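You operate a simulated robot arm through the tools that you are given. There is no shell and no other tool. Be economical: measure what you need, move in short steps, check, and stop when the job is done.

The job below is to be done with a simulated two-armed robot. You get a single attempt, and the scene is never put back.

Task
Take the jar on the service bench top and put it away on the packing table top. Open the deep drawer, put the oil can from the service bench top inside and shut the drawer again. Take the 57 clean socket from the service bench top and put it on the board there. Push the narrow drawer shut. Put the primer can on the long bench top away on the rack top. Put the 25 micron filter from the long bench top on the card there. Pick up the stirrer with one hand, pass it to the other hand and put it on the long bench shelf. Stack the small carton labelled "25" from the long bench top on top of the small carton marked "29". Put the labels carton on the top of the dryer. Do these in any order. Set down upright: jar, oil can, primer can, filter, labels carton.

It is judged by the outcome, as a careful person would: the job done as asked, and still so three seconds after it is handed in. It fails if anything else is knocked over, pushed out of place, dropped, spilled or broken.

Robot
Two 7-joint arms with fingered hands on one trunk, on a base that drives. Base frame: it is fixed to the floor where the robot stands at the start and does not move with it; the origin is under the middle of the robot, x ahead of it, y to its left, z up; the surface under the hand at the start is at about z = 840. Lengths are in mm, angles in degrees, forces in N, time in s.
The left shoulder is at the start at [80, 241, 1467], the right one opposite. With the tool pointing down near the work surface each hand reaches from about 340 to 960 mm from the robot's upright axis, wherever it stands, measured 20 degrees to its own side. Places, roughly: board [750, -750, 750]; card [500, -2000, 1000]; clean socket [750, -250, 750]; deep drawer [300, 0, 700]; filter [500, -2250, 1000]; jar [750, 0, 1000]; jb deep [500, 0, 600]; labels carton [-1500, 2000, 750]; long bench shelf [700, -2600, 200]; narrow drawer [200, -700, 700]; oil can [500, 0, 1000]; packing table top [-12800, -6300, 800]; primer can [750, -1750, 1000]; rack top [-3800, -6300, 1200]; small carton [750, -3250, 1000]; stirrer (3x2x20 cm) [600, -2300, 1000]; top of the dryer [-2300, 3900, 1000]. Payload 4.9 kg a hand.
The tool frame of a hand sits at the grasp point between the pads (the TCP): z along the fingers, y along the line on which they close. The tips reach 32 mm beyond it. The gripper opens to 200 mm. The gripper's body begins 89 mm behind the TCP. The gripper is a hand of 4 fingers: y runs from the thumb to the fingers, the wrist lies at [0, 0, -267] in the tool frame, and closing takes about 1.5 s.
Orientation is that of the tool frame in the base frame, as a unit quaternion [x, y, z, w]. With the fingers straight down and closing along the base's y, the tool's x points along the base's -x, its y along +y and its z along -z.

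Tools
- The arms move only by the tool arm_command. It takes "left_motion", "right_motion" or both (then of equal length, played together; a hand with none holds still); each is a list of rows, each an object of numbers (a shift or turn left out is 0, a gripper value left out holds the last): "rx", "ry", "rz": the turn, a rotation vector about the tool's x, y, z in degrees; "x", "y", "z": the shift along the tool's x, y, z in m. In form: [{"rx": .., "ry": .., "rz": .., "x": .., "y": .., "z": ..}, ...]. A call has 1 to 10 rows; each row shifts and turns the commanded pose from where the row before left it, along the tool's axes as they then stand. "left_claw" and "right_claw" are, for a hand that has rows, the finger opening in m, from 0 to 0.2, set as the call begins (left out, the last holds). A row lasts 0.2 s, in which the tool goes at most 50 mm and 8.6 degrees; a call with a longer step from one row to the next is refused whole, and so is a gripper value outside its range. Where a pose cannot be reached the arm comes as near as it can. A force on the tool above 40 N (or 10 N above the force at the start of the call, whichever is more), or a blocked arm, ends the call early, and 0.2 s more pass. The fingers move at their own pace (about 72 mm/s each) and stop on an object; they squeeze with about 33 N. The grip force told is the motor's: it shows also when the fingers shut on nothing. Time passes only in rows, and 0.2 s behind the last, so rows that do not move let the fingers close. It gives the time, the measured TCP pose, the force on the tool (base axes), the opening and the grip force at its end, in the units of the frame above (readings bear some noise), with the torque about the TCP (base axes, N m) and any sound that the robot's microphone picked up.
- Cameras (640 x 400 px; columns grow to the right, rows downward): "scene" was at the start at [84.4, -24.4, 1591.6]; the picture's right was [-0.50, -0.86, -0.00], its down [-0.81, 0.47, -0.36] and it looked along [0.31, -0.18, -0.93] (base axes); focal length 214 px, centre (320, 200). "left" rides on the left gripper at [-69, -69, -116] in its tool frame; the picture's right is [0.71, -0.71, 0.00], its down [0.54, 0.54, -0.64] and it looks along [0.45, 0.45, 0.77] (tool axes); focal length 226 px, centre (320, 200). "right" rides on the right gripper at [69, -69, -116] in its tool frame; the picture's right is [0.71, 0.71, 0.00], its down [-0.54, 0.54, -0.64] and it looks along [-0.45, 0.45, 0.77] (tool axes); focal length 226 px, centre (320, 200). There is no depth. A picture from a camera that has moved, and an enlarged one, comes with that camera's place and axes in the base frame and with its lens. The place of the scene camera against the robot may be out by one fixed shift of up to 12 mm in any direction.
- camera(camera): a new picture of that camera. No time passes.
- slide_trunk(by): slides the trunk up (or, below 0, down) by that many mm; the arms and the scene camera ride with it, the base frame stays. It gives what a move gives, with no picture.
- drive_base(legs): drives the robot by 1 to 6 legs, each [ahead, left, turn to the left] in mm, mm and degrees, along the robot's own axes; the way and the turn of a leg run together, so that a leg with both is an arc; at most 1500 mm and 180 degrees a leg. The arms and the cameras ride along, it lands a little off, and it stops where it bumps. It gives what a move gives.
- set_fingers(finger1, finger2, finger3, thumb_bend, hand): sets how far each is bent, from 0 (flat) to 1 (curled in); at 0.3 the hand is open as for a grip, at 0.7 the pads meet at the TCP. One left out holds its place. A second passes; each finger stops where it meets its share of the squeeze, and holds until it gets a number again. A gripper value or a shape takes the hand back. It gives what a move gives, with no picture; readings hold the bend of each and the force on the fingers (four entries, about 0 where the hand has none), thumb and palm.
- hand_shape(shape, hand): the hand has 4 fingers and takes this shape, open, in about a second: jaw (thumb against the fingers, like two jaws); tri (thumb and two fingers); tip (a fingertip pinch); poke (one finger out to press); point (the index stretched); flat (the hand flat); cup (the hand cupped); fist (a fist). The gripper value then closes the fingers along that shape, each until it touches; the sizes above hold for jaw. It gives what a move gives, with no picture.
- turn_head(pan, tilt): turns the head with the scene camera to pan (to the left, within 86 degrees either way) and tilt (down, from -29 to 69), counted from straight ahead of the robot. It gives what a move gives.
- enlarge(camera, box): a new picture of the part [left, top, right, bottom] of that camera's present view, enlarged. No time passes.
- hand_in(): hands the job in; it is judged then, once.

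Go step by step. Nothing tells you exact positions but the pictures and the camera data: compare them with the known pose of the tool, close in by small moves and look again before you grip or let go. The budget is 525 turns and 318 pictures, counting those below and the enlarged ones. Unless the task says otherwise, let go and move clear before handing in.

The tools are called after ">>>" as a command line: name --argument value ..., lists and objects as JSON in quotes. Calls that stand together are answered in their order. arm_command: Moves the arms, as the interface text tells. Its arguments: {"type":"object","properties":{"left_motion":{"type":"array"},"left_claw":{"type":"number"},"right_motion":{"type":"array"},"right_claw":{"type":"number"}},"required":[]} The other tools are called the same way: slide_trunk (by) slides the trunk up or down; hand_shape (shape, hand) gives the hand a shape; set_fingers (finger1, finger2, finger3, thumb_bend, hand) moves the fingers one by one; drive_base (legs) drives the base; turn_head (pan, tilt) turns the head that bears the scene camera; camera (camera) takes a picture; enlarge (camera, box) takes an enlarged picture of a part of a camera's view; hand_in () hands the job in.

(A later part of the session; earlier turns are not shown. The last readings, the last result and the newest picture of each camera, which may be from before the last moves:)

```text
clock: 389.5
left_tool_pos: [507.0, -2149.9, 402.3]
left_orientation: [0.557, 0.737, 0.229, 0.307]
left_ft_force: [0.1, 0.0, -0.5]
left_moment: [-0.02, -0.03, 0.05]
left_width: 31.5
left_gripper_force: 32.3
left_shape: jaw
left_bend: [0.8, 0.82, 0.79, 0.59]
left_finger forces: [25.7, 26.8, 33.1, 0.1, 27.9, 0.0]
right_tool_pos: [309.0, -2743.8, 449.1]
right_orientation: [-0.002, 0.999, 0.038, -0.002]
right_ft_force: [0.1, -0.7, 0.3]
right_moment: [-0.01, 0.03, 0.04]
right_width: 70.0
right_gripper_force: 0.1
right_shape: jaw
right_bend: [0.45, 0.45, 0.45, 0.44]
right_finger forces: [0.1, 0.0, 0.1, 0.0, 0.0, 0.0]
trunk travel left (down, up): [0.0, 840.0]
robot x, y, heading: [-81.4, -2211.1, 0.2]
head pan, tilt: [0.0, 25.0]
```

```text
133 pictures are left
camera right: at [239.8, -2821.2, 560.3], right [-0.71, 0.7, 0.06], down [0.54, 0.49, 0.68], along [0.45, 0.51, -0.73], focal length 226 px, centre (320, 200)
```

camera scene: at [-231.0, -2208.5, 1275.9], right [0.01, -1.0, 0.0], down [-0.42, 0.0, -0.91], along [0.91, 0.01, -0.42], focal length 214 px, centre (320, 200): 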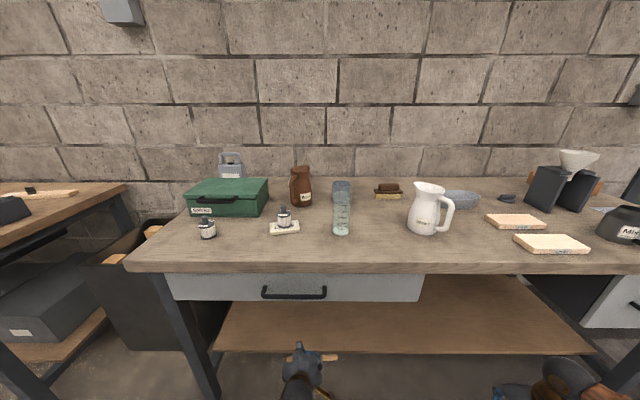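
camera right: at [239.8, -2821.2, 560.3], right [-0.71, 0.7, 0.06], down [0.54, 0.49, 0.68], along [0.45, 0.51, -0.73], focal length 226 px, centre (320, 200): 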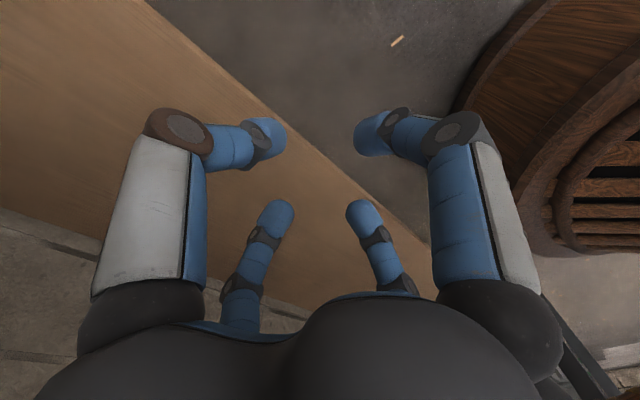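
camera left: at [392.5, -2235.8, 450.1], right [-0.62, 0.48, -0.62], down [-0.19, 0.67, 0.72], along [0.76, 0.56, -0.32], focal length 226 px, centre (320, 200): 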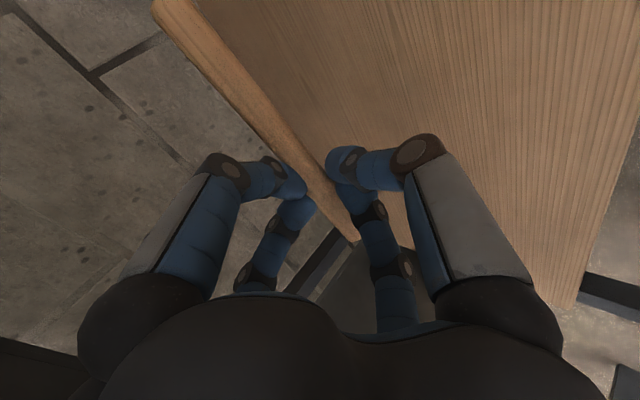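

Over the shelf. Lower step by step until contact.

>>> arm_command --left_motion '[{"x": 0.009, "y": -0.0305, "z": 0.0315}, {"x": 0.009, "y": -0.0305, "z": 0.0315}, {"x": 0.005, "y": -0.017, "z": 0.0176}, {"x": 0.002, "y": -0.0068, "z": 0.007}, {"x": 0.002, "y": -0.0068, "z": 0.007}, {"x": 0.002, "y": -0.0068, "z": 0.007}, {"x": 0.002, "y": -0.0068, "z": 0.007}, {"x": 0.002, "y": -0.0068, "z": 0.007}]'

>>> camera --camera "left"

```text
clock: 391.3
left_tool_pos: [510.3, -2147.6, 251.4]
left_orientation: [0.553, 0.736, 0.233, 0.313]
left_ft_force: [-0.2, -0.6, 0.2]
left_moment: [0.02, 0.02, -0.01]
left_width: 31.5
left_gripper_force: 32.8
left_shape: jaw
left_bend: [0.8, 0.82, 0.79, 0.59]
left_finger forces: [26.4, 26.6, 33.6, 0.0, 28.1, 0.0]
right_tool_pos: [306.3, -2744.2, 456.5]
right_orientation: [-0.002, 0.999, 0.039, 0.0]
right_ft_force: [0.2, 0.5, 0.6]
right_moment: [0.0, 0.01, -0.02]
right_width: 70.0
right_gripper_force: 0.0
right_shape: jaw
right_bend: [0.45, 0.45, 0.45, 0.44]
right_finger forces: [0.0, 0.0, 0.0, 0.0, 0.0, 0.1]
trunk travel left (down, up): [0.0, 840.0]
robot x, y, heading: [-85.9, -2210.8, 0.4]
head pan, tilt: [0.0, 25.0]
```

```text
132 pictures are left
camera left: at [395.3, -2234.5, 299.0], right [-0.61, 0.48, -0.63], down [-0.2, 0.67, 0.71], along [0.77, 0.56, -0.31], focal length 226 px, centre (320, 200)
```

left: 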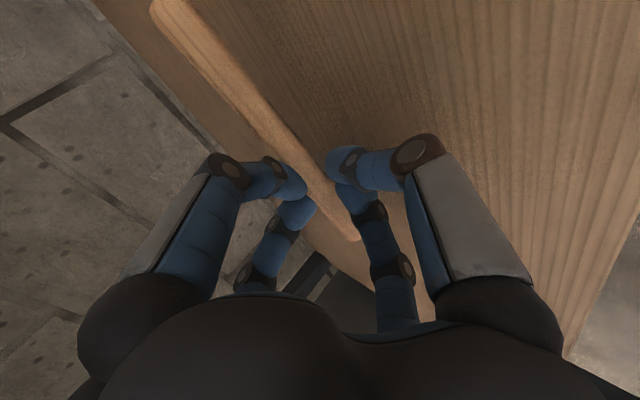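

>>> arm_command --left_motion '[{"x": 0.0016, "y": -0.0055, "z": 0.0056}, {"x": 0.0016, "y": -0.0055, "z": 0.0056}, {"x": 0.0016, "y": -0.0055, "z": 0.0056}, {"x": 0.0016, "y": -0.0055, "z": 0.0056}, {"x": 0.0016, "y": -0.0055, "z": 0.0056}, {"x": 0.0016, "y": -0.0055, "z": 0.0056}, {"x": 0.0016, "y": -0.0055, "z": 0.0056}, {"x": 0.0016, "y": -0.0055, "z": 0.0056}]'

>>> camera --camera "left"

```text
clock: 392.6
left_tool_pos: [518.0, -2145.4, 237.0]
left_orientation: [0.544, 0.736, 0.24, 0.325]
left_ft_force: [-0.3, 0.6, -0.1]
left_moment: [0.04, -0.03, -0.01]
left_width: 31.4
left_gripper_force: 32.7
left_shape: jaw
left_bend: [0.8, 0.82, 0.8, 0.59]
left_finger forces: [26.2, 26.7, 35.1, 0.1, 33.4, 0.0]
right_tool_pos: [304.8, -2744.9, 466.8]
right_orientation: [-0.004, 0.999, 0.042, 0.004]
right_ft_force: [-0.2, 0.3, -0.3]
right_moment: [0.04, -0.03, 0.0]
right_width: 70.3
right_gripper_force: 0.1
right_shape: jaw
right_bend: [0.45, 0.45, 0.45, 0.44]
right_finger forces: [0.1, 0.1, 0.1, 0.0, 0.1, 0.0]
trunk travel left (down, up): [0.0, 840.0]
robot x, y, heading: [-81.3, -2213.5, 0.4]
head pan, tilt: [0.0, 25.0]
stopped in row 6 (left hand): the force on the tool passed its limit at 54 N (the readings are from after the stop); the commanded pose is now the measured one
```

```text
131 pictures are left
camera left: at [400.9, -2232.1, 281.3], right [-0.6, 0.47, -0.65], down [-0.23, 0.68, 0.7], along [0.77, 0.57, -0.29], focal length 226 px, centre (320, 200)
```

left: 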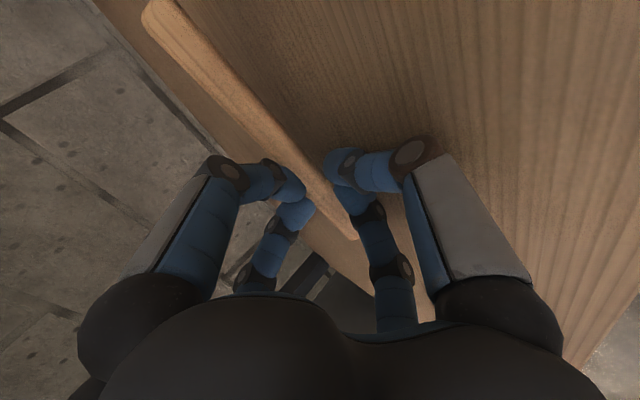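

Fingertips have touched the shelf (TCP z≈237, shelf ≈ 198). I'll open gradually so the stirrer settles.

>>> arm_command --left_motion '[{"x": -0.001, "y": 0.0027, "z": -0.0028}, {}, {}]' --left_claw 0.045

>>> camera --camera "left"

```text
clock: 393.4
left_tool_pos: [518.0, -2146.9, 241.1]
left_orientation: [0.545, 0.735, 0.239, 0.326]
left_ft_force: [-0.8, 2.4, 7.4]
left_moment: [0.05, 0.1, -0.03]
left_width: 44.4
left_gripper_force: 0.0
left_shape: jaw
left_bend: [0.53, 0.53, 0.53, 0.54]
left_finger forces: [0.1, 0.1, 0.0, 0.1, 6.1, 0.0]
right_tool_pos: [303.0, -2743.6, 466.6]
right_orientation: [-0.004, 0.999, 0.04, 0.004]
right_ft_force: [-0.3, 0.2, -0.6]
right_moment: [0.01, 0.04, 0.01]
right_width: 69.9
right_gripper_force: 0.1
right_shape: jaw
right_bend: [0.45, 0.45, 0.45, 0.44]
right_finger forces: [0.1, 0.0, 0.0, 0.0, 0.0, 0.1]
trunk travel left (down, up): [0.0, 840.0]
robot x, y, heading: [-83.2, -2213.1, 0.5]
head pan, tilt: [0.0, 25.0]
```

```text
130 pictures are left
camera left: at [401.7, -2233.1, 285.3], right [-0.59, 0.47, -0.65], down [-0.23, 0.68, 0.7], along [0.77, 0.56, -0.29], focal length 226 px, centre (320, 200)
```

left: 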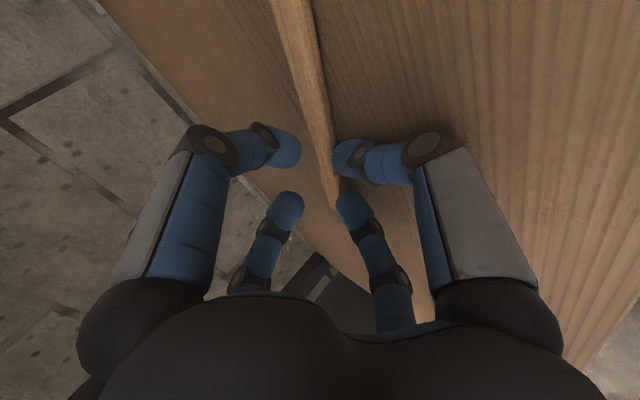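

>>> arm_command --left_motion '[{}, {}, {}, {}]' --left_claw 0.1

>>> camera --camera "left"

```text
clock: 394.4
left_tool_pos: [520.1, -2147.7, 243.1]
left_orientation: [0.544, 0.734, 0.24, 0.328]
left_ft_force: [3.5, 4.2, 25.7]
left_moment: [-0.05, 0.31, -0.08]
left_width: 87.7
left_gripper_force: 0.0
left_shape: jaw
left_bend: [0.38, 0.38, 0.38, 0.44]
left_finger forces: [0.0, 0.0, 0.1, 0.1, 25.3, 0.0]
right_tool_pos: [305.0, -2743.0, 466.3]
right_orientation: [-0.004, 0.999, 0.041, 0.004]
right_ft_force: [-0.4, -0.3, -0.1]
right_moment: [-0.03, -0.01, -0.01]
right_width: 70.1
right_gripper_force: 0.0
right_shape: jaw
right_bend: [0.45, 0.45, 0.45, 0.44]
right_finger forces: [0.0, 0.1, 0.0, 0.0, 0.1, 0.0]
trunk travel left (down, up): [0.0, 840.0]
robot x, y, heading: [-82.3, -2212.5, 0.3]
head pan, tilt: [0.0, 25.0]
```

```text
129 pictures are left
camera left: at [403.4, -2233.6, 287.0], right [-0.59, 0.47, -0.66], down [-0.23, 0.68, 0.69], along [0.77, 0.56, -0.29], focal length 226 px, centre (320, 200)
```

left: 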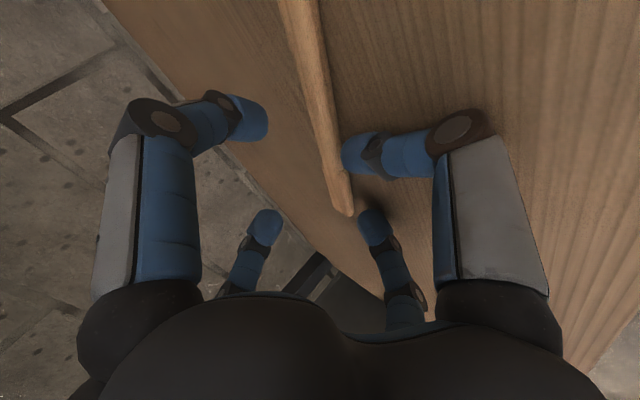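

The stirrer lies on the shelf. Lift the hand straight up, then look.

>>> arm_command --left_motion '[{"x": -0.004, "y": 0.0136, "z": -0.0141}, {"x": -0.006, "y": 0.0204, "z": -0.0212}, {"x": -0.008, "y": 0.0275, "z": -0.0285}, {"x": -0.008, "y": 0.0275, "z": -0.0285}]'

>>> camera --camera "left"

```text
clock: 395.4
left_tool_pos: [512.4, -2148.2, 342.7]
left_orientation: [0.551, 0.736, 0.232, 0.317]
left_ft_force: [0.6, -0.8, 0.0]
left_moment: [0.0, 0.02, 0.0]
left_width: 99.8
left_gripper_force: 0.1
left_shape: jaw
left_bend: [0.38, 0.38, 0.38, 0.36]
left_finger forces: [0.0, 0.0, 0.0, 0.0, 0.0, 0.1]
right_tool_pos: [309.4, -2744.0, 448.9]
right_orientation: [-0.002, 0.999, 0.038, -0.002]
right_ft_force: [0.6, 0.0, 0.1]
right_moment: [0.02, -0.03, 0.02]
right_width: 70.0
right_gripper_force: 0.1
right_shape: jaw
right_bend: [0.45, 0.45, 0.45, 0.44]
right_finger forces: [0.0, 0.1, 0.0, 0.0, 0.1, 0.1]
trunk travel left (down, up): [0.0, 840.0]
robot x, y, heading: [-84.3, -2211.6, 0.4]
head pan, tilt: [0.0, 25.0]
```

```text
128 pictures are left
camera left: at [396.4, -2233.7, 390.0], right [-0.61, 0.48, -0.64], down [-0.21, 0.68, 0.7], along [0.77, 0.56, -0.31], focal length 226 px, centre (320, 200)
```

left: 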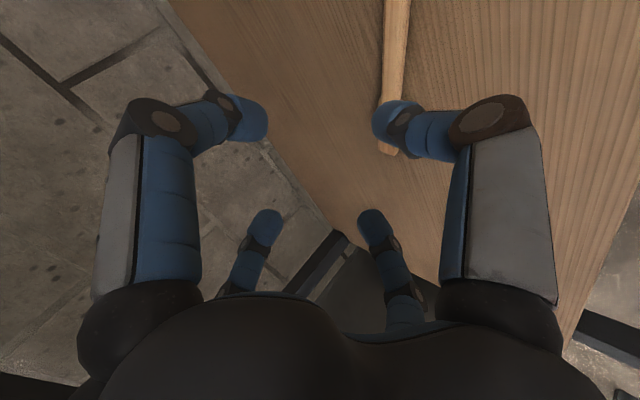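

>>> drive_base --legs '[[-650, 0, 0]]'

>>> camera --camera "scene"

>>> enlarge --camera "scene" --box '[160, 200, 480, 360]'

```text
clock: 398.9
left_tool_pos: [-121.3, -2154.2, 344.9]
left_orientation: [0.552, 0.735, 0.233, 0.319]
left_ft_force: [0.1, -0.1, 0.2]
left_moment: [0.01, -0.01, -0.03]
left_width: 99.8
left_gripper_force: 0.1
left_shape: jaw
left_bend: [0.38, 0.38, 0.38, 0.36]
left_finger forces: [0.0, 0.1, 0.1, 0.0, 0.1, 0.0]
right_tool_pos: [-328.7, -2748.3, 449.9]
right_orientation: [0.001, 0.999, 0.038, -0.002]
right_ft_force: [-0.1, 0.4, -0.3]
right_moment: [0.0, 0.01, 0.01]
right_width: 70.3
right_gripper_force: 0.1
right_shape: jaw
right_bend: [0.45, 0.45, 0.45, 0.44]
right_finger forces: [0.0, 0.0, 0.0, 0.0, 0.0, 0.0]
trunk travel left (down, up): [0.0, 840.0]
robot x, y, heading: [-720.5, -2216.0, 0.0]
head pan, tilt: [0.0, 25.0]
```

```text
127 pictures are left
camera scene: at [-590.4, -2210.2, 1276.1], right [0.0, -1.0, 0.0], down [-0.42, 0.0, -0.91], along [0.91, 0.0, -0.42], focal length 214 px, centre (320, 200)
```

scene: 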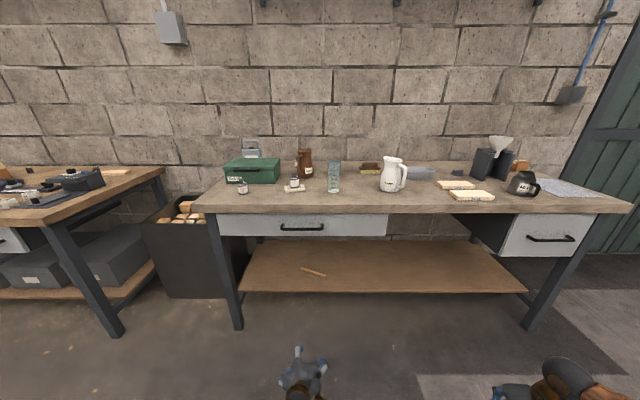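

```text
2.00 times, centred on (320, 280) of scene
camera zoom: at [-590.4, -2210.2, 1276.1], right [0.0, -1.0, 0.0], down [-0.42, 0.0, -0.91], along [0.91, 0.0, -0.42], focal length 429 px, centre (320, 40)
```

zoom: 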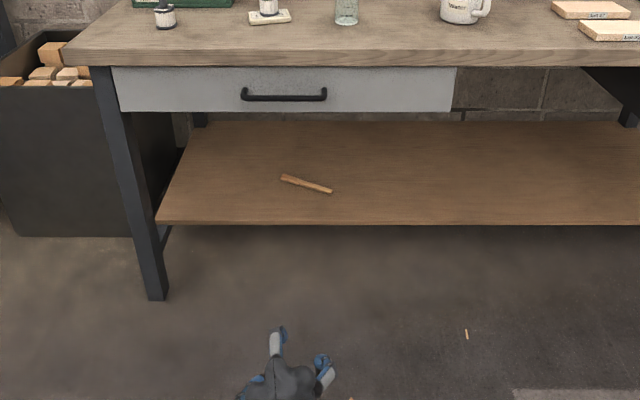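

The stirrer rests on the shelf. Now raise the trunk and restore both hands to pointing down.

>>> slide_trunk --by 475

>>> arm_command --right_motion '[{"z": -0.03, "x": -0.035}, {"z": -0.03, "x": -0.035}, {"z": -0.03, "x": -0.035}, {"z": -0.03, "x": -0.035}, {"z": -0.03, "x": -0.035}, {"z": -0.03, "x": -0.035, "y": 0.015}, {"y": 0.04, "x": -0.025}, {"y": 0.04}, {"y": 0.04}, {"y": 0.04}]' --left_motion '[{"rx": 7.2, "ry": 2.07}, {"rx": 7.2, "ry": 2.07}, {"rx": 7.2, "ry": 2.07}, {"rx": 7.2, "ry": 2.07}, {"rx": 7.2, "ry": 2.07}, {"rx": 7.2, "ry": 2.07}, {"rz": -8.2, "z": -0.04}, {"rz": -8.2, "z": -0.04}, {"rz": -8.2, "z": -0.04}, {"rz": -8.2, "z": -0.04}]'

>>> arm_command --right_motion '[{"z": -0.03}, {"z": -0.03}, {}, {}, {}]' --left_motion '[{"rz": -8.2, "z": -0.04}, {"rz": -8.2, "z": -0.04}, {"rz": -8.2, "z": -0.04}, {"rz": -8.2, "z": -0.04}, {"rz": -8.2, "z": -0.04}]'

>>> turn_head --pan -25 --tilt 35

>>> camera --camera "scene"

```text
refused: 475 is not a number from -400 to 400
```

```text
clock: 401.3
left_tool_pos: [-109.5, -2201.8, 545.6]
left_orientation: [0.361, 0.931, -0.036, 0.05]
left_ft_force: [0.3, -0.3, 0.5]
left_moment: [0.01, 0.03, -0.02]
left_width: 99.8
left_gripper_force: 0.0
left_shape: jaw
left_bend: [0.38, 0.38, 0.38, 0.36]
left_finger forces: [0.0, 0.0, 0.0, 0.1, 0.0, 0.1]
right_tool_pos: [-94.9, -2587.2, 640.8]
right_orientation: [0.0, 0.999, 0.039, -0.003]
right_ft_force: [-0.2, 0.6, 0.6]
right_moment: [0.01, 0.0, 0.02]
right_width: 69.8
right_gripper_force: 0.1
right_shape: jaw
right_bend: [0.45, 0.45, 0.45, 0.44]
right_finger forces: [0.1, 0.1, 0.1, 0.0, 0.0, 0.0]
trunk travel left (down, up): [0.0, 840.0]
robot x, y, heading: [-716.7, -2214.5, -0.0]
head pan, tilt: [0.0, 25.0]
stopped in row 10 (left hand): the arm was blocked; the commanded pose is now the measured one
```

```text
clock: 402.5
left_tool_pos: [-121.8, -2182.0, 745.7]
left_orientation: [0.012, 0.998, -0.05, 0.033]
left_ft_force: [-0.4, 0.0, -0.6]
left_moment: [0.0, -0.03, 0.01]
left_width: 99.9
left_gripper_force: 0.0
left_shape: jaw
left_bend: [0.38, 0.38, 0.38, 0.36]
left_finger forces: [0.1, 0.0, 0.1, 0.0, 0.0, 0.0]
right_tool_pos: [-95.1, -2591.6, 702.2]
right_orientation: [0.001, 0.999, 0.038, -0.002]
right_ft_force: [0.0, 0.7, -0.1]
right_moment: [0.02, 0.01, 0.0]
right_width: 70.0
right_gripper_force: 0.0
right_shape: jaw
right_bend: [0.45, 0.45, 0.45, 0.44]
right_finger forces: [0.1, 0.1, 0.0, 0.1, 0.0, 0.0]
trunk travel left (down, up): [0.0, 840.0]
robot x, y, heading: [-716.5, -2215.0, -0.0]
head pan, tilt: [0.0, 25.0]
```

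```text
clock: 403.4
left_tool_pos: [-120.3, -2181.8, 744.5]
left_orientation: [0.014, 0.998, -0.05, 0.034]
left_ft_force: [-0.7, -0.1, 0.3]
left_moment: [0.03, 0.0, 0.01]
left_width: 100.3
left_gripper_force: 0.0
left_shape: jaw
left_bend: [0.38, 0.38, 0.38, 0.36]
left_finger forces: [0.0, 0.0, 0.1, 0.0, 0.0, 0.0]
right_tool_pos: [-94.4, -2591.0, 701.4]
right_orientation: [-0.001, 0.999, 0.038, -0.002]
right_ft_force: [0.6, -0.5, -0.6]
right_moment: [0.03, -0.02, -0.02]
right_width: 70.0
right_gripper_force: 0.1
right_shape: jaw
right_bend: [0.45, 0.45, 0.45, 0.44]
right_finger forces: [0.1, 0.1, 0.0, 0.0, 0.1, 0.0]
trunk travel left (down, up): [0.0, 840.0]
robot x, y, heading: [-717.7, -2220.0, 0.0]
head pan, tilt: [-25.0, 35.0]
```

```text
125 pictures are left
camera scene: at [-602.1, -2247.2, 1260.3], right [-0.42, -0.91, 0.0], down [-0.52, 0.24, -0.82], along [0.74, -0.34, -0.57], focal length 214 px, centre (320, 200)
```

scene: 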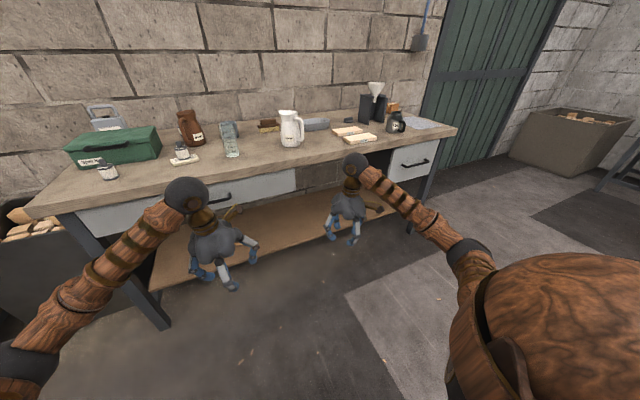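

>>> arm_command --right_motion '[{"rx": 4.4}]' --left_motion '[{"rx": -5.7, "ry": 3.9, "rz": -1.6}]'

>>> slide_trunk --by 400

>>> drive_base --legs '[[0, -850, 0], [250, 0, 0]]'

>>> turn_head --pan -10 --tilt 40

>>> camera --camera "scene"

```text
clock: 403.8
left_tool_pos: [-120.2, -2182.4, 745.6]
left_orientation: [-0.001, 1.0, 0.0, 0.0]
left_ft_force: [-0.3, -0.3, 0.1]
left_moment: [0.01, 0.01, -0.01]
left_width: 100.1
left_gripper_force: 0.0
left_shape: jaw
left_bend: [0.38, 0.38, 0.38, 0.36]
left_finger forces: [0.1, 0.0, 0.0, 0.1, 0.0, 0.1]
right_tool_pos: [-95.0, -2592.3, 702.3]
right_orientation: [0.0, 1.0, 0.0, -0.001]
right_ft_force: [0.0, -0.1, -0.2]
right_moment: [-0.01, 0.02, -0.01]
right_width: 70.0
right_gripper_force: 0.0
right_shape: jaw
right_bend: [0.45, 0.45, 0.45, 0.44]
right_finger forces: [0.0, 0.1, 0.1, 0.0, 0.0, 0.1]
trunk travel left (down, up): [0.0, 840.0]
robot x, y, heading: [-718.2, -2216.2, 0.1]
head pan, tilt: [-25.0, 35.0]
```

```text
clock: 407.7
left_tool_pos: [-122.0, -2181.1, 1145.4]
left_orientation: [0.0, 1.0, 0.0, 0.0]
left_ft_force: [-0.2, 0.0, 0.7]
left_moment: [-0.02, -0.03, -0.02]
left_width: 100.2
left_gripper_force: 0.1
left_shape: jaw
left_bend: [0.38, 0.38, 0.38, 0.36]
left_finger forces: [0.1, 0.1, 0.0, 0.0, 0.1, 0.0]
right_tool_pos: [-94.2, -2591.3, 1101.8]
right_orientation: [0.0, 1.0, 0.0, -0.001]
right_ft_force: [-0.3, 0.3, -0.1]
right_moment: [-0.05, -0.03, -0.05]
right_width: 69.7
right_gripper_force: 0.0
right_shape: jaw
right_bend: [0.45, 0.45, 0.45, 0.44]
right_finger forces: [0.0, 0.1, 0.0, 0.1, 0.1, 0.0]
trunk travel left (down, up): [-400.0, 440.0]
robot x, y, heading: [-716.8, -2212.5, -0.2]
head pan, tilt: [-25.0, 35.0]
```

```text
clock: 413.6
left_tool_pos: [130.7, -3031.2, 1144.8]
left_orientation: [0.001, 1.0, 0.0, 0.001]
left_ft_force: [0.4, 0.6, 0.2]
left_moment: [0.01, -0.01, 0.01]
left_width: 100.0
left_gripper_force: 0.0
left_shape: jaw
left_bend: [0.38, 0.38, 0.38, 0.36]
left_finger forces: [0.1, 0.1, 0.0, 0.0, 0.1, 0.1]
right_tool_pos: [156.0, -3440.7, 1100.9]
right_orientation: [0.002, 1.0, -0.001, -0.002]
right_ft_force: [0.3, 0.0, -1.2]
right_moment: [0.01, -0.02, -0.03]
right_width: 69.8
right_gripper_force: 0.1
right_shape: jaw
right_bend: [0.45, 0.45, 0.45, 0.44]
right_finger forces: [0.0, 0.0, 0.1, 0.0, 0.1, 0.1]
trunk travel left (down, up): [-400.0, 440.0]
robot x, y, heading: [-464.6, -3058.8, -0.1]
head pan, tilt: [-25.0, 35.0]
```

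```text
clock: 414.4
left_tool_pos: [132.6, -3031.6, 1144.5]
left_orientation: [0.001, 1.0, 0.0, 0.001]
left_ft_force: [0.5, 0.9, -0.3]
left_moment: [0.0, 0.02, -0.03]
left_width: 100.2
left_gripper_force: 0.0
left_shape: jaw
left_bend: [0.38, 0.38, 0.38, 0.36]
left_finger forces: [0.0, 0.0, 0.1, 0.1, 0.0, 0.0]
right_tool_pos: [157.7, -3441.1, 1101.1]
right_orientation: [0.001, 1.0, 0.0, -0.003]
right_ft_force: [0.0, 0.1, 0.8]
right_moment: [0.03, 0.03, -0.03]
right_width: 70.1
right_gripper_force: 0.1
right_shape: jaw
right_bend: [0.45, 0.45, 0.45, 0.44]
right_finger forces: [0.0, 0.0, 0.0, 0.0, 0.0, 0.0]
trunk travel left (down, up): [-400.0, 440.0]
robot x, y, heading: [-463.1, -3062.1, -0.3]
head pan, tilt: [-10.0, 40.0]
```

```text
124 pictures are left
camera scene: at [-344.5, -3073.4, 1652.6], right [-0.18, -0.98, 0.0], down [-0.63, 0.11, -0.77], along [0.75, -0.13, -0.64], focal length 214 px, centre (320, 200)
```

scene: 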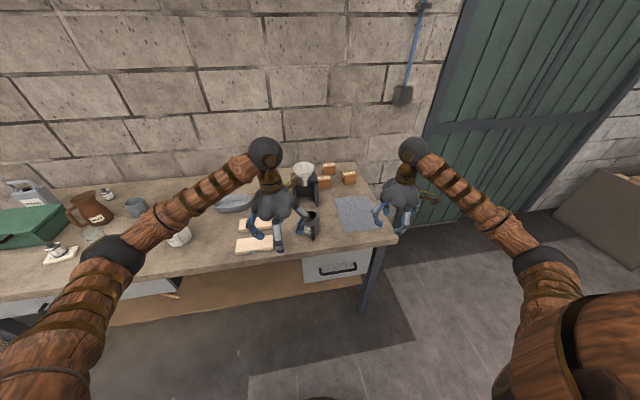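

>>> enlarge --camera "scene" --box '[280, 150, 376, 210]'

>>> enlarge --camera "scene" --box '[310, 155, 366, 190]'

```text
6.67 times, centred on (328, 180) of scene
camera zoom: at [-344.5, -3073.4, 1652.6], right [-0.18, -0.98, 0.0], down [-0.63, 0.11, -0.77], along [0.75, -0.13, -0.64], focal length 1430 px, centre (267, 333)
```

zoom: 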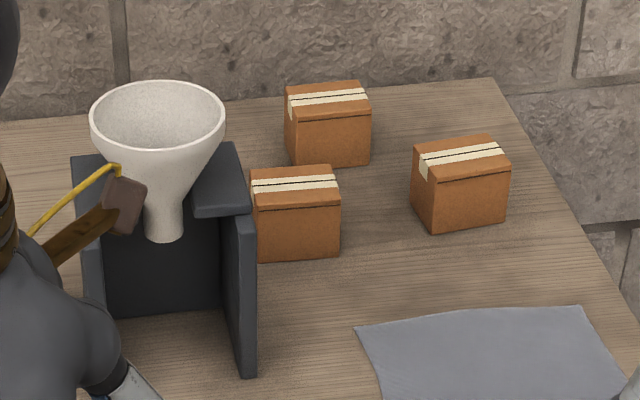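

```text
11.43 times, centred on (338, 172) of scene
camera zoom: at [-344.5, -3073.4, 1652.6], right [-0.18, -0.98, 0.0], down [-0.63, 0.11, -0.77], along [0.75, -0.13, -0.64], focal length 2451 px, centre (114, 514)
```

zoom: 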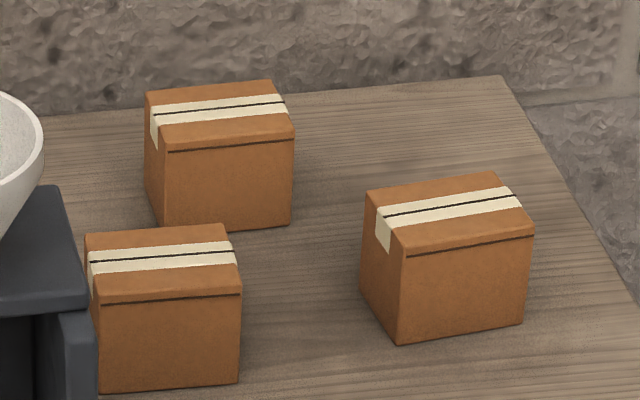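

Three identical small cartons stand at the right end; their labels face away from me. The left hand camera looks back from the far side, so I'll bring it over them.

>>> drive_base --legs '[[0, -320, 0], [420, 0, 0]]'

>>> arm_command --left_motion '[{"x": -0.04, "z": -0.01}, {"x": -0.04, "z": -0.01}, {"x": -0.04, "z": -0.01}, {"x": -0.04}, {"x": -0.04}]'

>>> camera --camera "left"

>>> camera --camera "scene"

```text
clock: 418.7
left_tool_pos: [558.2, -3349.6, 1146.8]
left_orientation: [0.0, 1.0, 0.0, 0.001]
left_ft_force: [0.1, 0.5, 0.1]
left_moment: [0.0, 0.04, 0.02]
left_width: 100.3
left_gripper_force: 0.1
left_shape: jaw
left_bend: [0.38, 0.38, 0.38, 0.36]
left_finger forces: [0.0, 0.0, 0.0, 0.1, 0.0, 0.1]
right_tool_pos: [583.5, -3761.4, 1102.4]
right_orientation: [0.001, 1.0, 0.0, -0.002]
right_ft_force: [-0.3, -0.9, 0.3]
right_moment: [0.01, 0.02, 0.03]
right_width: 70.1
right_gripper_force: 0.1
right_shape: jaw
right_bend: [0.45, 0.45, 0.45, 0.44]
right_finger forces: [0.0, 0.0, 0.1, 0.0, 0.0, 0.0]
trunk travel left (down, up): [-400.0, 440.0]
robot x, y, heading: [-36.2, -3385.9, -0.0]
head pan, tilt: [-10.0, 40.0]
```

```text
clock: 419.9
left_tool_pos: [761.0, -3349.9, 1172.2]
left_orientation: [-0.001, 1.0, 0.0, -0.001]
left_ft_force: [1.0, 0.2, 0.0]
left_moment: [0.0, 0.02, 0.02]
left_width: 99.9
left_gripper_force: 0.1
left_shape: jaw
left_bend: [0.38, 0.38, 0.38, 0.36]
left_finger forces: [0.0, 0.1, 0.1, 0.1, 0.0, 0.0]
right_tool_pos: [584.1, -3761.4, 1100.0]
right_orientation: [0.0, 1.0, 0.001, -0.001]
right_ft_force: [0.0, -0.3, 0.2]
right_moment: [-0.01, 0.04, -0.01]
right_width: 69.7
right_gripper_force: 0.1
right_shape: jaw
right_bend: [0.45, 0.45, 0.45, 0.44]
right_finger forces: [0.0, 0.0, 0.0, 0.0, 0.0, 0.1]
trunk travel left (down, up): [-400.0, 440.0]
robot x, y, heading: [-36.8, -3377.8, -0.1]
head pan, tilt: [-10.0, 40.0]
```

```text
121 pictures are left
camera left: at [830.1, -3419.2, 1288.8], right [-0.71, -0.71, 0.0], down [-0.54, 0.54, 0.64], along [-0.46, 0.46, -0.77], focal length 226 px, centre (320, 200)
```

left: 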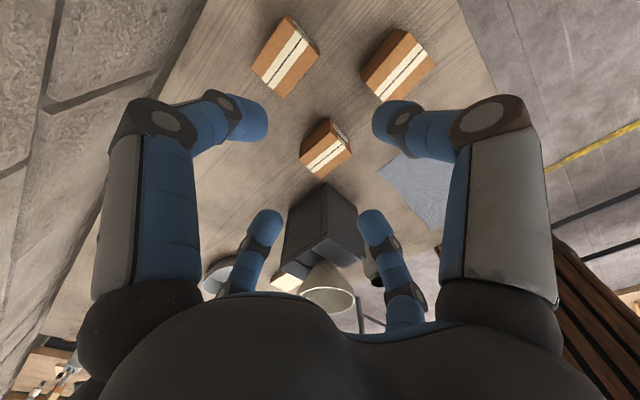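

```text
120 pictures are left
camera scene: at [83.0, -3394.6, 1652.5], right [-0.17, -0.98, 0.0], down [-0.63, 0.11, -0.77], along [0.75, -0.13, -0.64], focal length 214 px, centre (320, 200)
```

scene: 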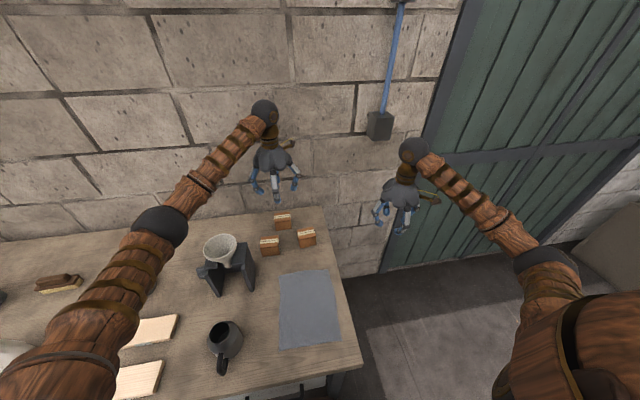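

>>> enlarge --camera "left" --box '[240, 0, 450, 190]'

```text
2.11 times, centred on (345, 95) of left
camera zoom: at [830.1, -3419.2, 1288.8], right [-0.71, -0.71, 0.0], down [-0.54, 0.54, 0.64], along [-0.46, 0.46, -0.77], focal length 476 px, centre (267, 421)
```

zoom: 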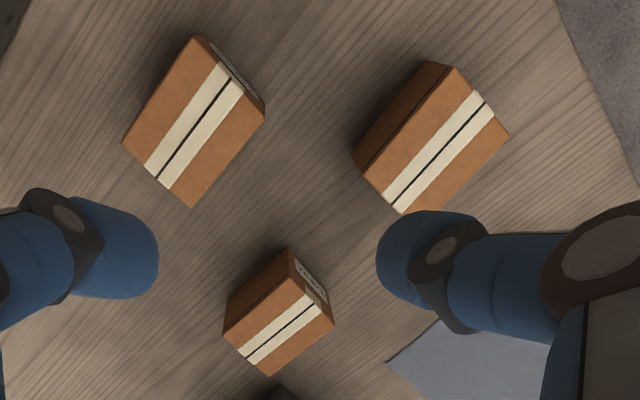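

>>> camera --camera "right"

```text
118 pictures are left
camera right: at [515.8, -3830.1, 1216.3], right [-0.71, 0.71, 0.0], down [0.55, 0.54, 0.64], along [0.45, 0.45, -0.77], focal length 226 px, centre (320, 200)
```

right: 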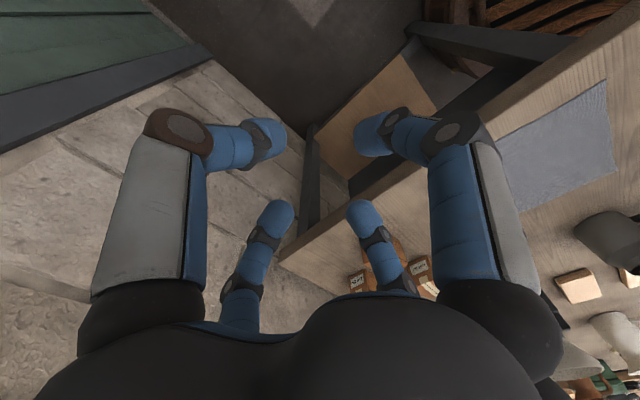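

>>> enlarge --camera "right" --box '[335, 225, 455, 305]'

```text
5.00 times, centred on (395, 265) of right
camera zoom: at [515.8, -3830.1, 1216.3], right [-0.71, 0.71, 0.0], down [0.55, 0.54, 0.64], along [0.45, 0.45, -0.77], focal length 1130 px, centre (-55, -125)
```

zoom: 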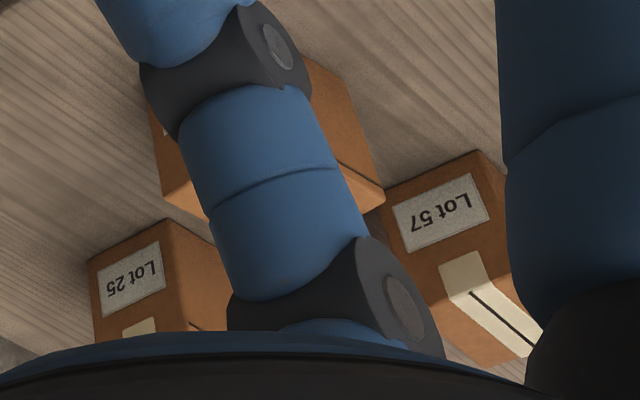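

>>> arm_command --left_motion '[{"x": 0.045}, {"x": 0.045}, {"x": 0.045}, {"x": 0.045}, {"y": 0.04}, {"y": 0.04}]' --right_motion '[{}, {"x": -0.02, "y": 0.03}, {"x": -0.02, "y": 0.03}, {"x": -0.02, "y": 0.03}, {"x": -0.02, "y": 0.03}, {"x": -0.02, "y": 0.03}]'

>>> camera --camera "right"

>>> enlarge --camera "right" --box '[230, 130, 430, 300]'

```text
clock: 421.3
left_tool_pos: [577.5, -3266.6, 1174.7]
left_orientation: [0.0, 1.0, -0.002, 0.0]
left_ft_force: [0.1, -0.3, -0.5]
left_moment: [-0.04, -0.02, 0.03]
left_width: 100.3
left_gripper_force: 0.1
left_shape: jaw
left_bend: [0.38, 0.38, 0.38, 0.36]
left_finger forces: [0.0, 0.1, 0.0, 0.1, 0.1, 0.1]
right_tool_pos: [686.1, -3608.2, 1100.8]
right_orientation: [0.001, 1.0, -0.001, -0.002]
right_ft_force: [-0.3, 0.3, 0.4]
right_moment: [-0.02, -0.01, 0.0]
right_width: 69.9
right_gripper_force: 0.0
right_shape: jaw
right_bend: [0.45, 0.45, 0.45, 0.44]
right_finger forces: [0.0, 0.0, 0.0, 0.1, 0.0, 0.1]
trunk travel left (down, up): [-400.0, 440.0]
robot x, y, heading: [-39.9, -3383.4, 0.1]
head pan, tilt: [-10.0, 40.0]
```

```text
116 pictures are left
camera right: at [615.7, -3675.7, 1217.2], right [-0.71, 0.71, 0.0], down [0.55, 0.54, 0.64], along [0.45, 0.45, -0.77], focal length 226 px, centre (320, 200)
```

right: 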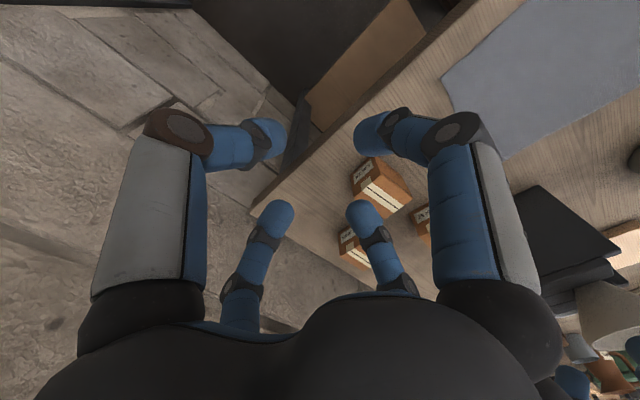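

```text
2.35 times, centred on (330, 215) of right
camera zoom: at [615.7, -3675.7, 1217.2], right [-0.71, 0.71, 0.0], down [0.55, 0.54, 0.64], along [0.45, 0.45, -0.77], focal length 532 px, centre (296, 165)
```

zoom: 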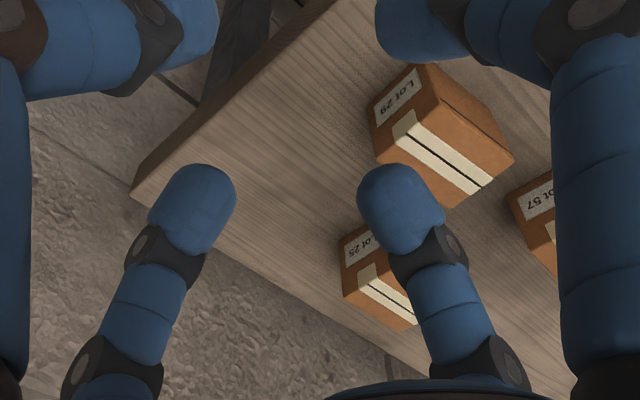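

>>> enlarge --camera "right" --box '[335, 150, 375, 180]'

>>> enlarge --camera "right" --box '[332, 222, 372, 252]'

```text
13.33 times, centred on (355, 165) of right
camera zoom: at [615.7, -3675.7, 1217.2], right [-0.71, 0.71, 0.0], down [0.55, 0.54, 0.64], along [0.45, 0.45, -0.77], focal length 3014 px, centre (-147, 667)
```

zoom: 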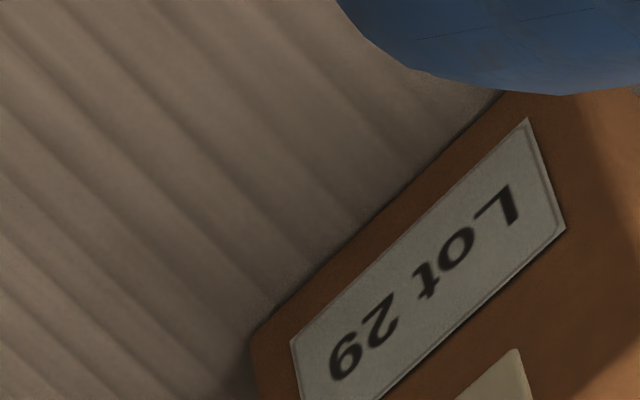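

```text
13.33 times, centred on (352, 237) of right
camera zoom: at [615.7, -3675.7, 1217.2], right [-0.71, 0.71, 0.0], down [0.55, 0.54, 0.64], along [0.45, 0.45, -0.77], focal length 3014 px, centre (-107, -293)
```

zoom: 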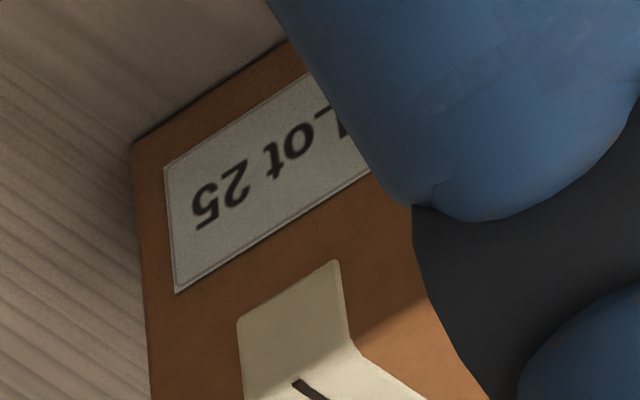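

C is "Lot 29", A (back) is "Lot 25", B is "Lot 57". I'll pick A with the left hand from a stance further right and stack it on C.

>>> arm_command --right_motion '[{"x": 0.02, "y": -0.03}, {"x": 0.02, "y": -0.03}, {"x": 0.02, "y": -0.03}, {"x": 0.02, "y": -0.03}]'

>>> drive_base --legs '[[0, -220, 0], [40, 0, 0]]'

>>> arm_command --left_motion '[{"x": -0.04, "y": 0.024}, {"x": -0.04, "y": 0.024}, {"x": -0.04, "y": 0.024}, {"x": -0.04, "y": 0.024}, {"x": -0.04, "y": 0.024}, {"x": -0.04, "y": 0.024}]' --left_claw 0.13

>>> camera --camera "left"

>>> turn_head --pan 10 --tilt 40

>>> camera --camera "scene"

```text
clock: 422.3
left_tool_pos: [575.9, -3270.7, 1176.0]
left_orientation: [0.0, 1.0, 0.0, 0.001]
left_ft_force: [0.7, 0.3, 0.3]
left_moment: [0.02, -0.06, 0.02]
left_width: 100.0
left_gripper_force: 0.1
left_shape: jaw
left_bend: [0.38, 0.38, 0.38, 0.36]
left_finger forces: [0.1, 0.0, 0.0, 0.1, 0.0, 0.0]
right_tool_pos: [602.5, -3731.7, 1103.1]
right_orientation: [0.001, 1.0, 0.001, -0.002]
right_ft_force: [0.1, 0.0, -0.5]
right_moment: [-0.01, -0.03, 0.01]
right_width: 70.0
right_gripper_force: 0.2
right_shape: jaw
right_bend: [0.45, 0.45, 0.45, 0.44]
right_finger forces: [0.0, 0.1, 0.0, 0.0, 0.1, 0.0]
trunk travel left (down, up): [-400.0, 440.0]
robot x, y, heading: [-39.8, -3380.9, 0.4]
head pan, tilt: [-10.0, 40.0]
```

```text
clock: 424.3
left_tool_pos: [583.7, -3498.8, 1178.0]
left_orientation: [0.002, 1.0, 0.0, 0.0]
left_ft_force: [1.1, 0.1, -0.1]
left_moment: [0.03, 0.02, 0.01]
left_width: 100.1
left_gripper_force: 0.1
left_shape: jaw
left_bend: [0.38, 0.38, 0.38, 0.36]
left_finger forces: [0.0, 0.0, 0.2, 0.1, 0.0, 0.0]
right_tool_pos: [608.3, -3958.6, 1102.1]
right_orientation: [0.004, 1.0, -0.001, -0.003]
right_ft_force: [1.2, 0.1, 0.4]
right_moment: [0.02, 0.01, 0.01]
right_width: 70.0
right_gripper_force: 0.1
right_shape: jaw
right_bend: [0.45, 0.45, 0.45, 0.44]
right_finger forces: [0.0, 0.0, 0.1, 0.1, 0.1, 0.0]
trunk travel left (down, up): [-400.0, 440.0]
robot x, y, heading: [-37.0, -3603.8, -0.0]
head pan, tilt: [-10.0, 40.0]
stopped in leg 2: the robot was blocked; the commanded pose is now the measured one
```

```text
clock: 425.7
left_tool_pos: [824.9, -3353.5, 1174.8]
left_orientation: [0.002, 1.0, 0.0, 0.0]
left_ft_force: [0.1, -1.0, -0.6]
left_moment: [-0.02, 0.03, -0.01]
left_width: 129.4
left_gripper_force: 0.1
left_shape: jaw
left_bend: [0.32, 0.32, 0.32, 0.3]
left_finger forces: [0.0, 0.0, 0.0, 0.1, 0.1, 0.0]
right_tool_pos: [609.2, -3956.9, 1100.0]
right_orientation: [0.004, 1.0, 0.0, -0.002]
right_ft_force: [0.6, -0.1, 0.8]
right_moment: [-0.02, 0.03, -0.03]
right_width: 69.9
right_gripper_force: 0.1
right_shape: jaw
right_bend: [0.45, 0.45, 0.45, 0.44]
right_finger forces: [0.1, 0.1, 0.0, 0.0, 0.1, 0.0]
trunk travel left (down, up): [-400.0, 440.0]
robot x, y, heading: [-38.1, -3609.0, 0.0]
head pan, tilt: [-10.0, 40.0]
```

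```text
112 pictures are left
camera left: at [895.2, -3423.8, 1290.2], right [-0.71, -0.7, 0.0], down [-0.54, 0.54, 0.64], along [-0.45, 0.46, -0.77], focal length 226 px, centre (320, 200)
```

left: 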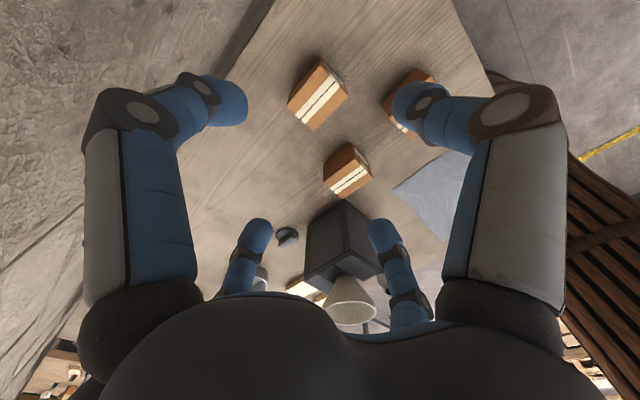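

```text
clock: 426.5
left_tool_pos: [824.2, -3353.8, 1174.8]
left_orientation: [0.001, 1.0, -0.001, 0.001]
left_ft_force: [0.8, -0.3, 0.2]
left_moment: [0.0, 0.02, -0.01]
left_width: 129.5
left_gripper_force: 0.0
left_shape: jaw
left_bend: [0.32, 0.32, 0.32, 0.3]
left_finger forces: [0.0, 0.1, 0.0, 0.0, 0.0, 0.0]
right_tool_pos: [607.6, -3957.3, 1100.9]
right_orientation: [0.003, 1.0, 0.0, -0.002]
right_ft_force: [0.8, 0.0, -0.1]
right_moment: [0.01, -0.01, 0.0]
right_width: 69.8
right_gripper_force: 0.0
right_shape: jaw
right_bend: [0.45, 0.45, 0.45, 0.44]
right_finger forces: [0.0, 0.0, 0.0, 0.0, 0.0, 0.0]
trunk travel left (down, up): [-400.0, 440.0]
robot x, y, heading: [-31.9, -3606.0, -0.1]
head pan, tilt: [10.0, 40.0]
```

```text
111 pictures are left
camera scene: at [86.2, -3588.7, 1652.7], right [0.17, -0.99, 0.0], down [-0.63, -0.11, -0.77], along [0.75, 0.13, -0.64], focal length 214 px, centre (320, 200)
```

scene: 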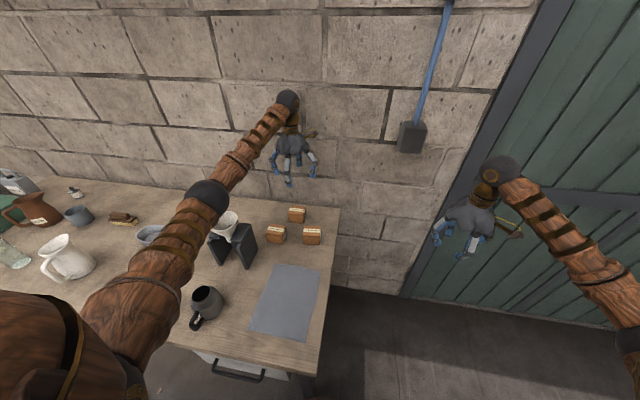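

>>> drive_base --legs '[[-20, 0, 0]]'

>>> enlarge --camera "left" --box '[270, 40, 390, 200]'

```text
clock: 427.3
left_tool_pos: [811.1, -3354.3, 1171.9]
left_orientation: [0.001, 1.0, 0.0, -0.003]
left_ft_force: [1.1, -0.2, 0.1]
left_moment: [0.0, 0.05, -0.01]
left_width: 129.6
left_gripper_force: 0.0
left_shape: jaw
left_bend: [0.32, 0.32, 0.32, 0.3]
left_finger forces: [0.1, 0.1, 0.0, 0.0, 0.0, 0.0]
right_tool_pos: [593.3, -3956.1, 1098.9]
right_orientation: [0.002, 1.0, 0.0, -0.005]
right_ft_force: [1.3, 0.2, -0.9]
right_moment: [0.03, 0.1, -0.01]
right_width: 70.2
right_gripper_force: 0.1
right_shape: jaw
right_bend: [0.45, 0.45, 0.45, 0.44]
right_finger forces: [0.1, 0.1, 0.0, 0.0, 0.0, 0.1]
trunk travel left (down, up): [-400.0, 440.0]
robot x, y, heading: [-51.8, -3610.6, -0.2]
head pan, tilt: [10.0, 40.0]
```

```text
2.50 times, centred on (330, 120) of left
camera zoom: at [879.9, -3423.5, 1286.9], right [-0.71, -0.7, 0.0], down [-0.54, 0.54, 0.65], along [-0.46, 0.46, -0.76], focal length 565 px, centre (295, 400)
```

zoom: 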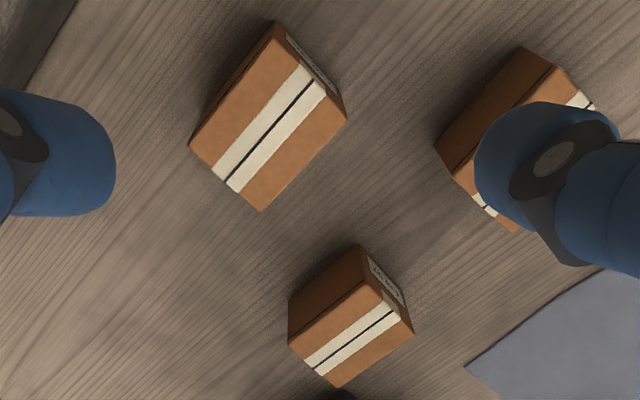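

Carton "25": centre [822,-3343], 58×80 mm, top z≈922. Centre the left hand and descend.

>>> arm_command --left_motion '[{"x": -0.011, "y": 0.011}, {"z": 0.05}, {"z": 0.05}, {"z": 0.05}]'

>>> camera --camera "left"

```text
clock: 428.3
left_tool_pos: [818.0, -3341.8, 1023.5]
left_orientation: [0.0, 1.0, 0.0, 0.0]
left_ft_force: [-0.3, 0.3, -0.4]
left_moment: [-0.01, 0.06, -0.01]
left_width: 129.5
left_gripper_force: 0.1
left_shape: jaw
left_bend: [0.32, 0.32, 0.32, 0.3]
left_finger forces: [0.0, 0.0, 0.0, 0.0, 0.0, 0.0]
right_tool_pos: [590.0, -3957.2, 1101.5]
right_orientation: [0.002, 1.0, 0.0, -0.003]
right_ft_force: [-1.1, -0.1, 0.2]
right_moment: [0.01, 0.02, 0.0]
right_width: 70.0
right_gripper_force: 0.0
right_shape: jaw
right_bend: [0.45, 0.45, 0.45, 0.44]
right_finger forces: [0.0, 0.1, 0.0, 0.0, 0.0, 0.1]
trunk travel left (down, up): [-400.0, 440.0]
robot x, y, heading: [-55.6, -3609.2, -0.2]
head pan, tilt: [10.0, 40.0]
```

```text
109 pictures are left
camera left: at [885.9, -3412.7, 1139.3], right [-0.71, -0.71, 0.0], down [-0.54, 0.54, 0.64], along [-0.45, 0.46, -0.77], focal length 226 px, centre (320, 200)
```

left: 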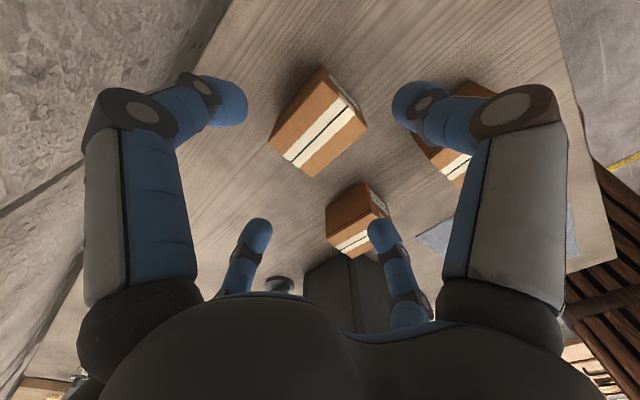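

>>> enlarge --camera "left" --box '[250, 50, 430, 280]'

```text
1.74 times, centred on (340, 165) of left
camera zoom: at [885.9, -3412.7, 1139.3], right [-0.71, -0.71, 0.0], down [-0.54, 0.54, 0.64], along [-0.45, 0.46, -0.77], focal length 393 px, centre (285, 261)
```

zoom: 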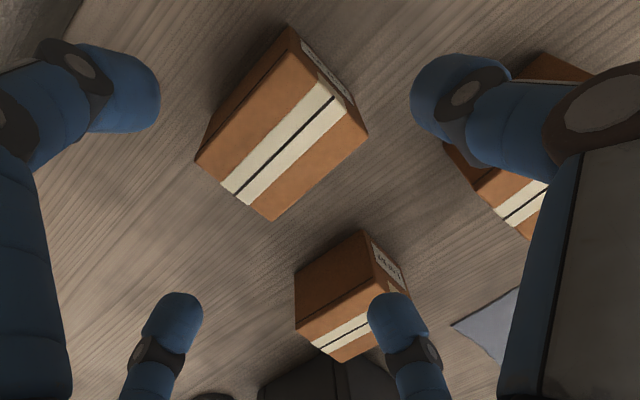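

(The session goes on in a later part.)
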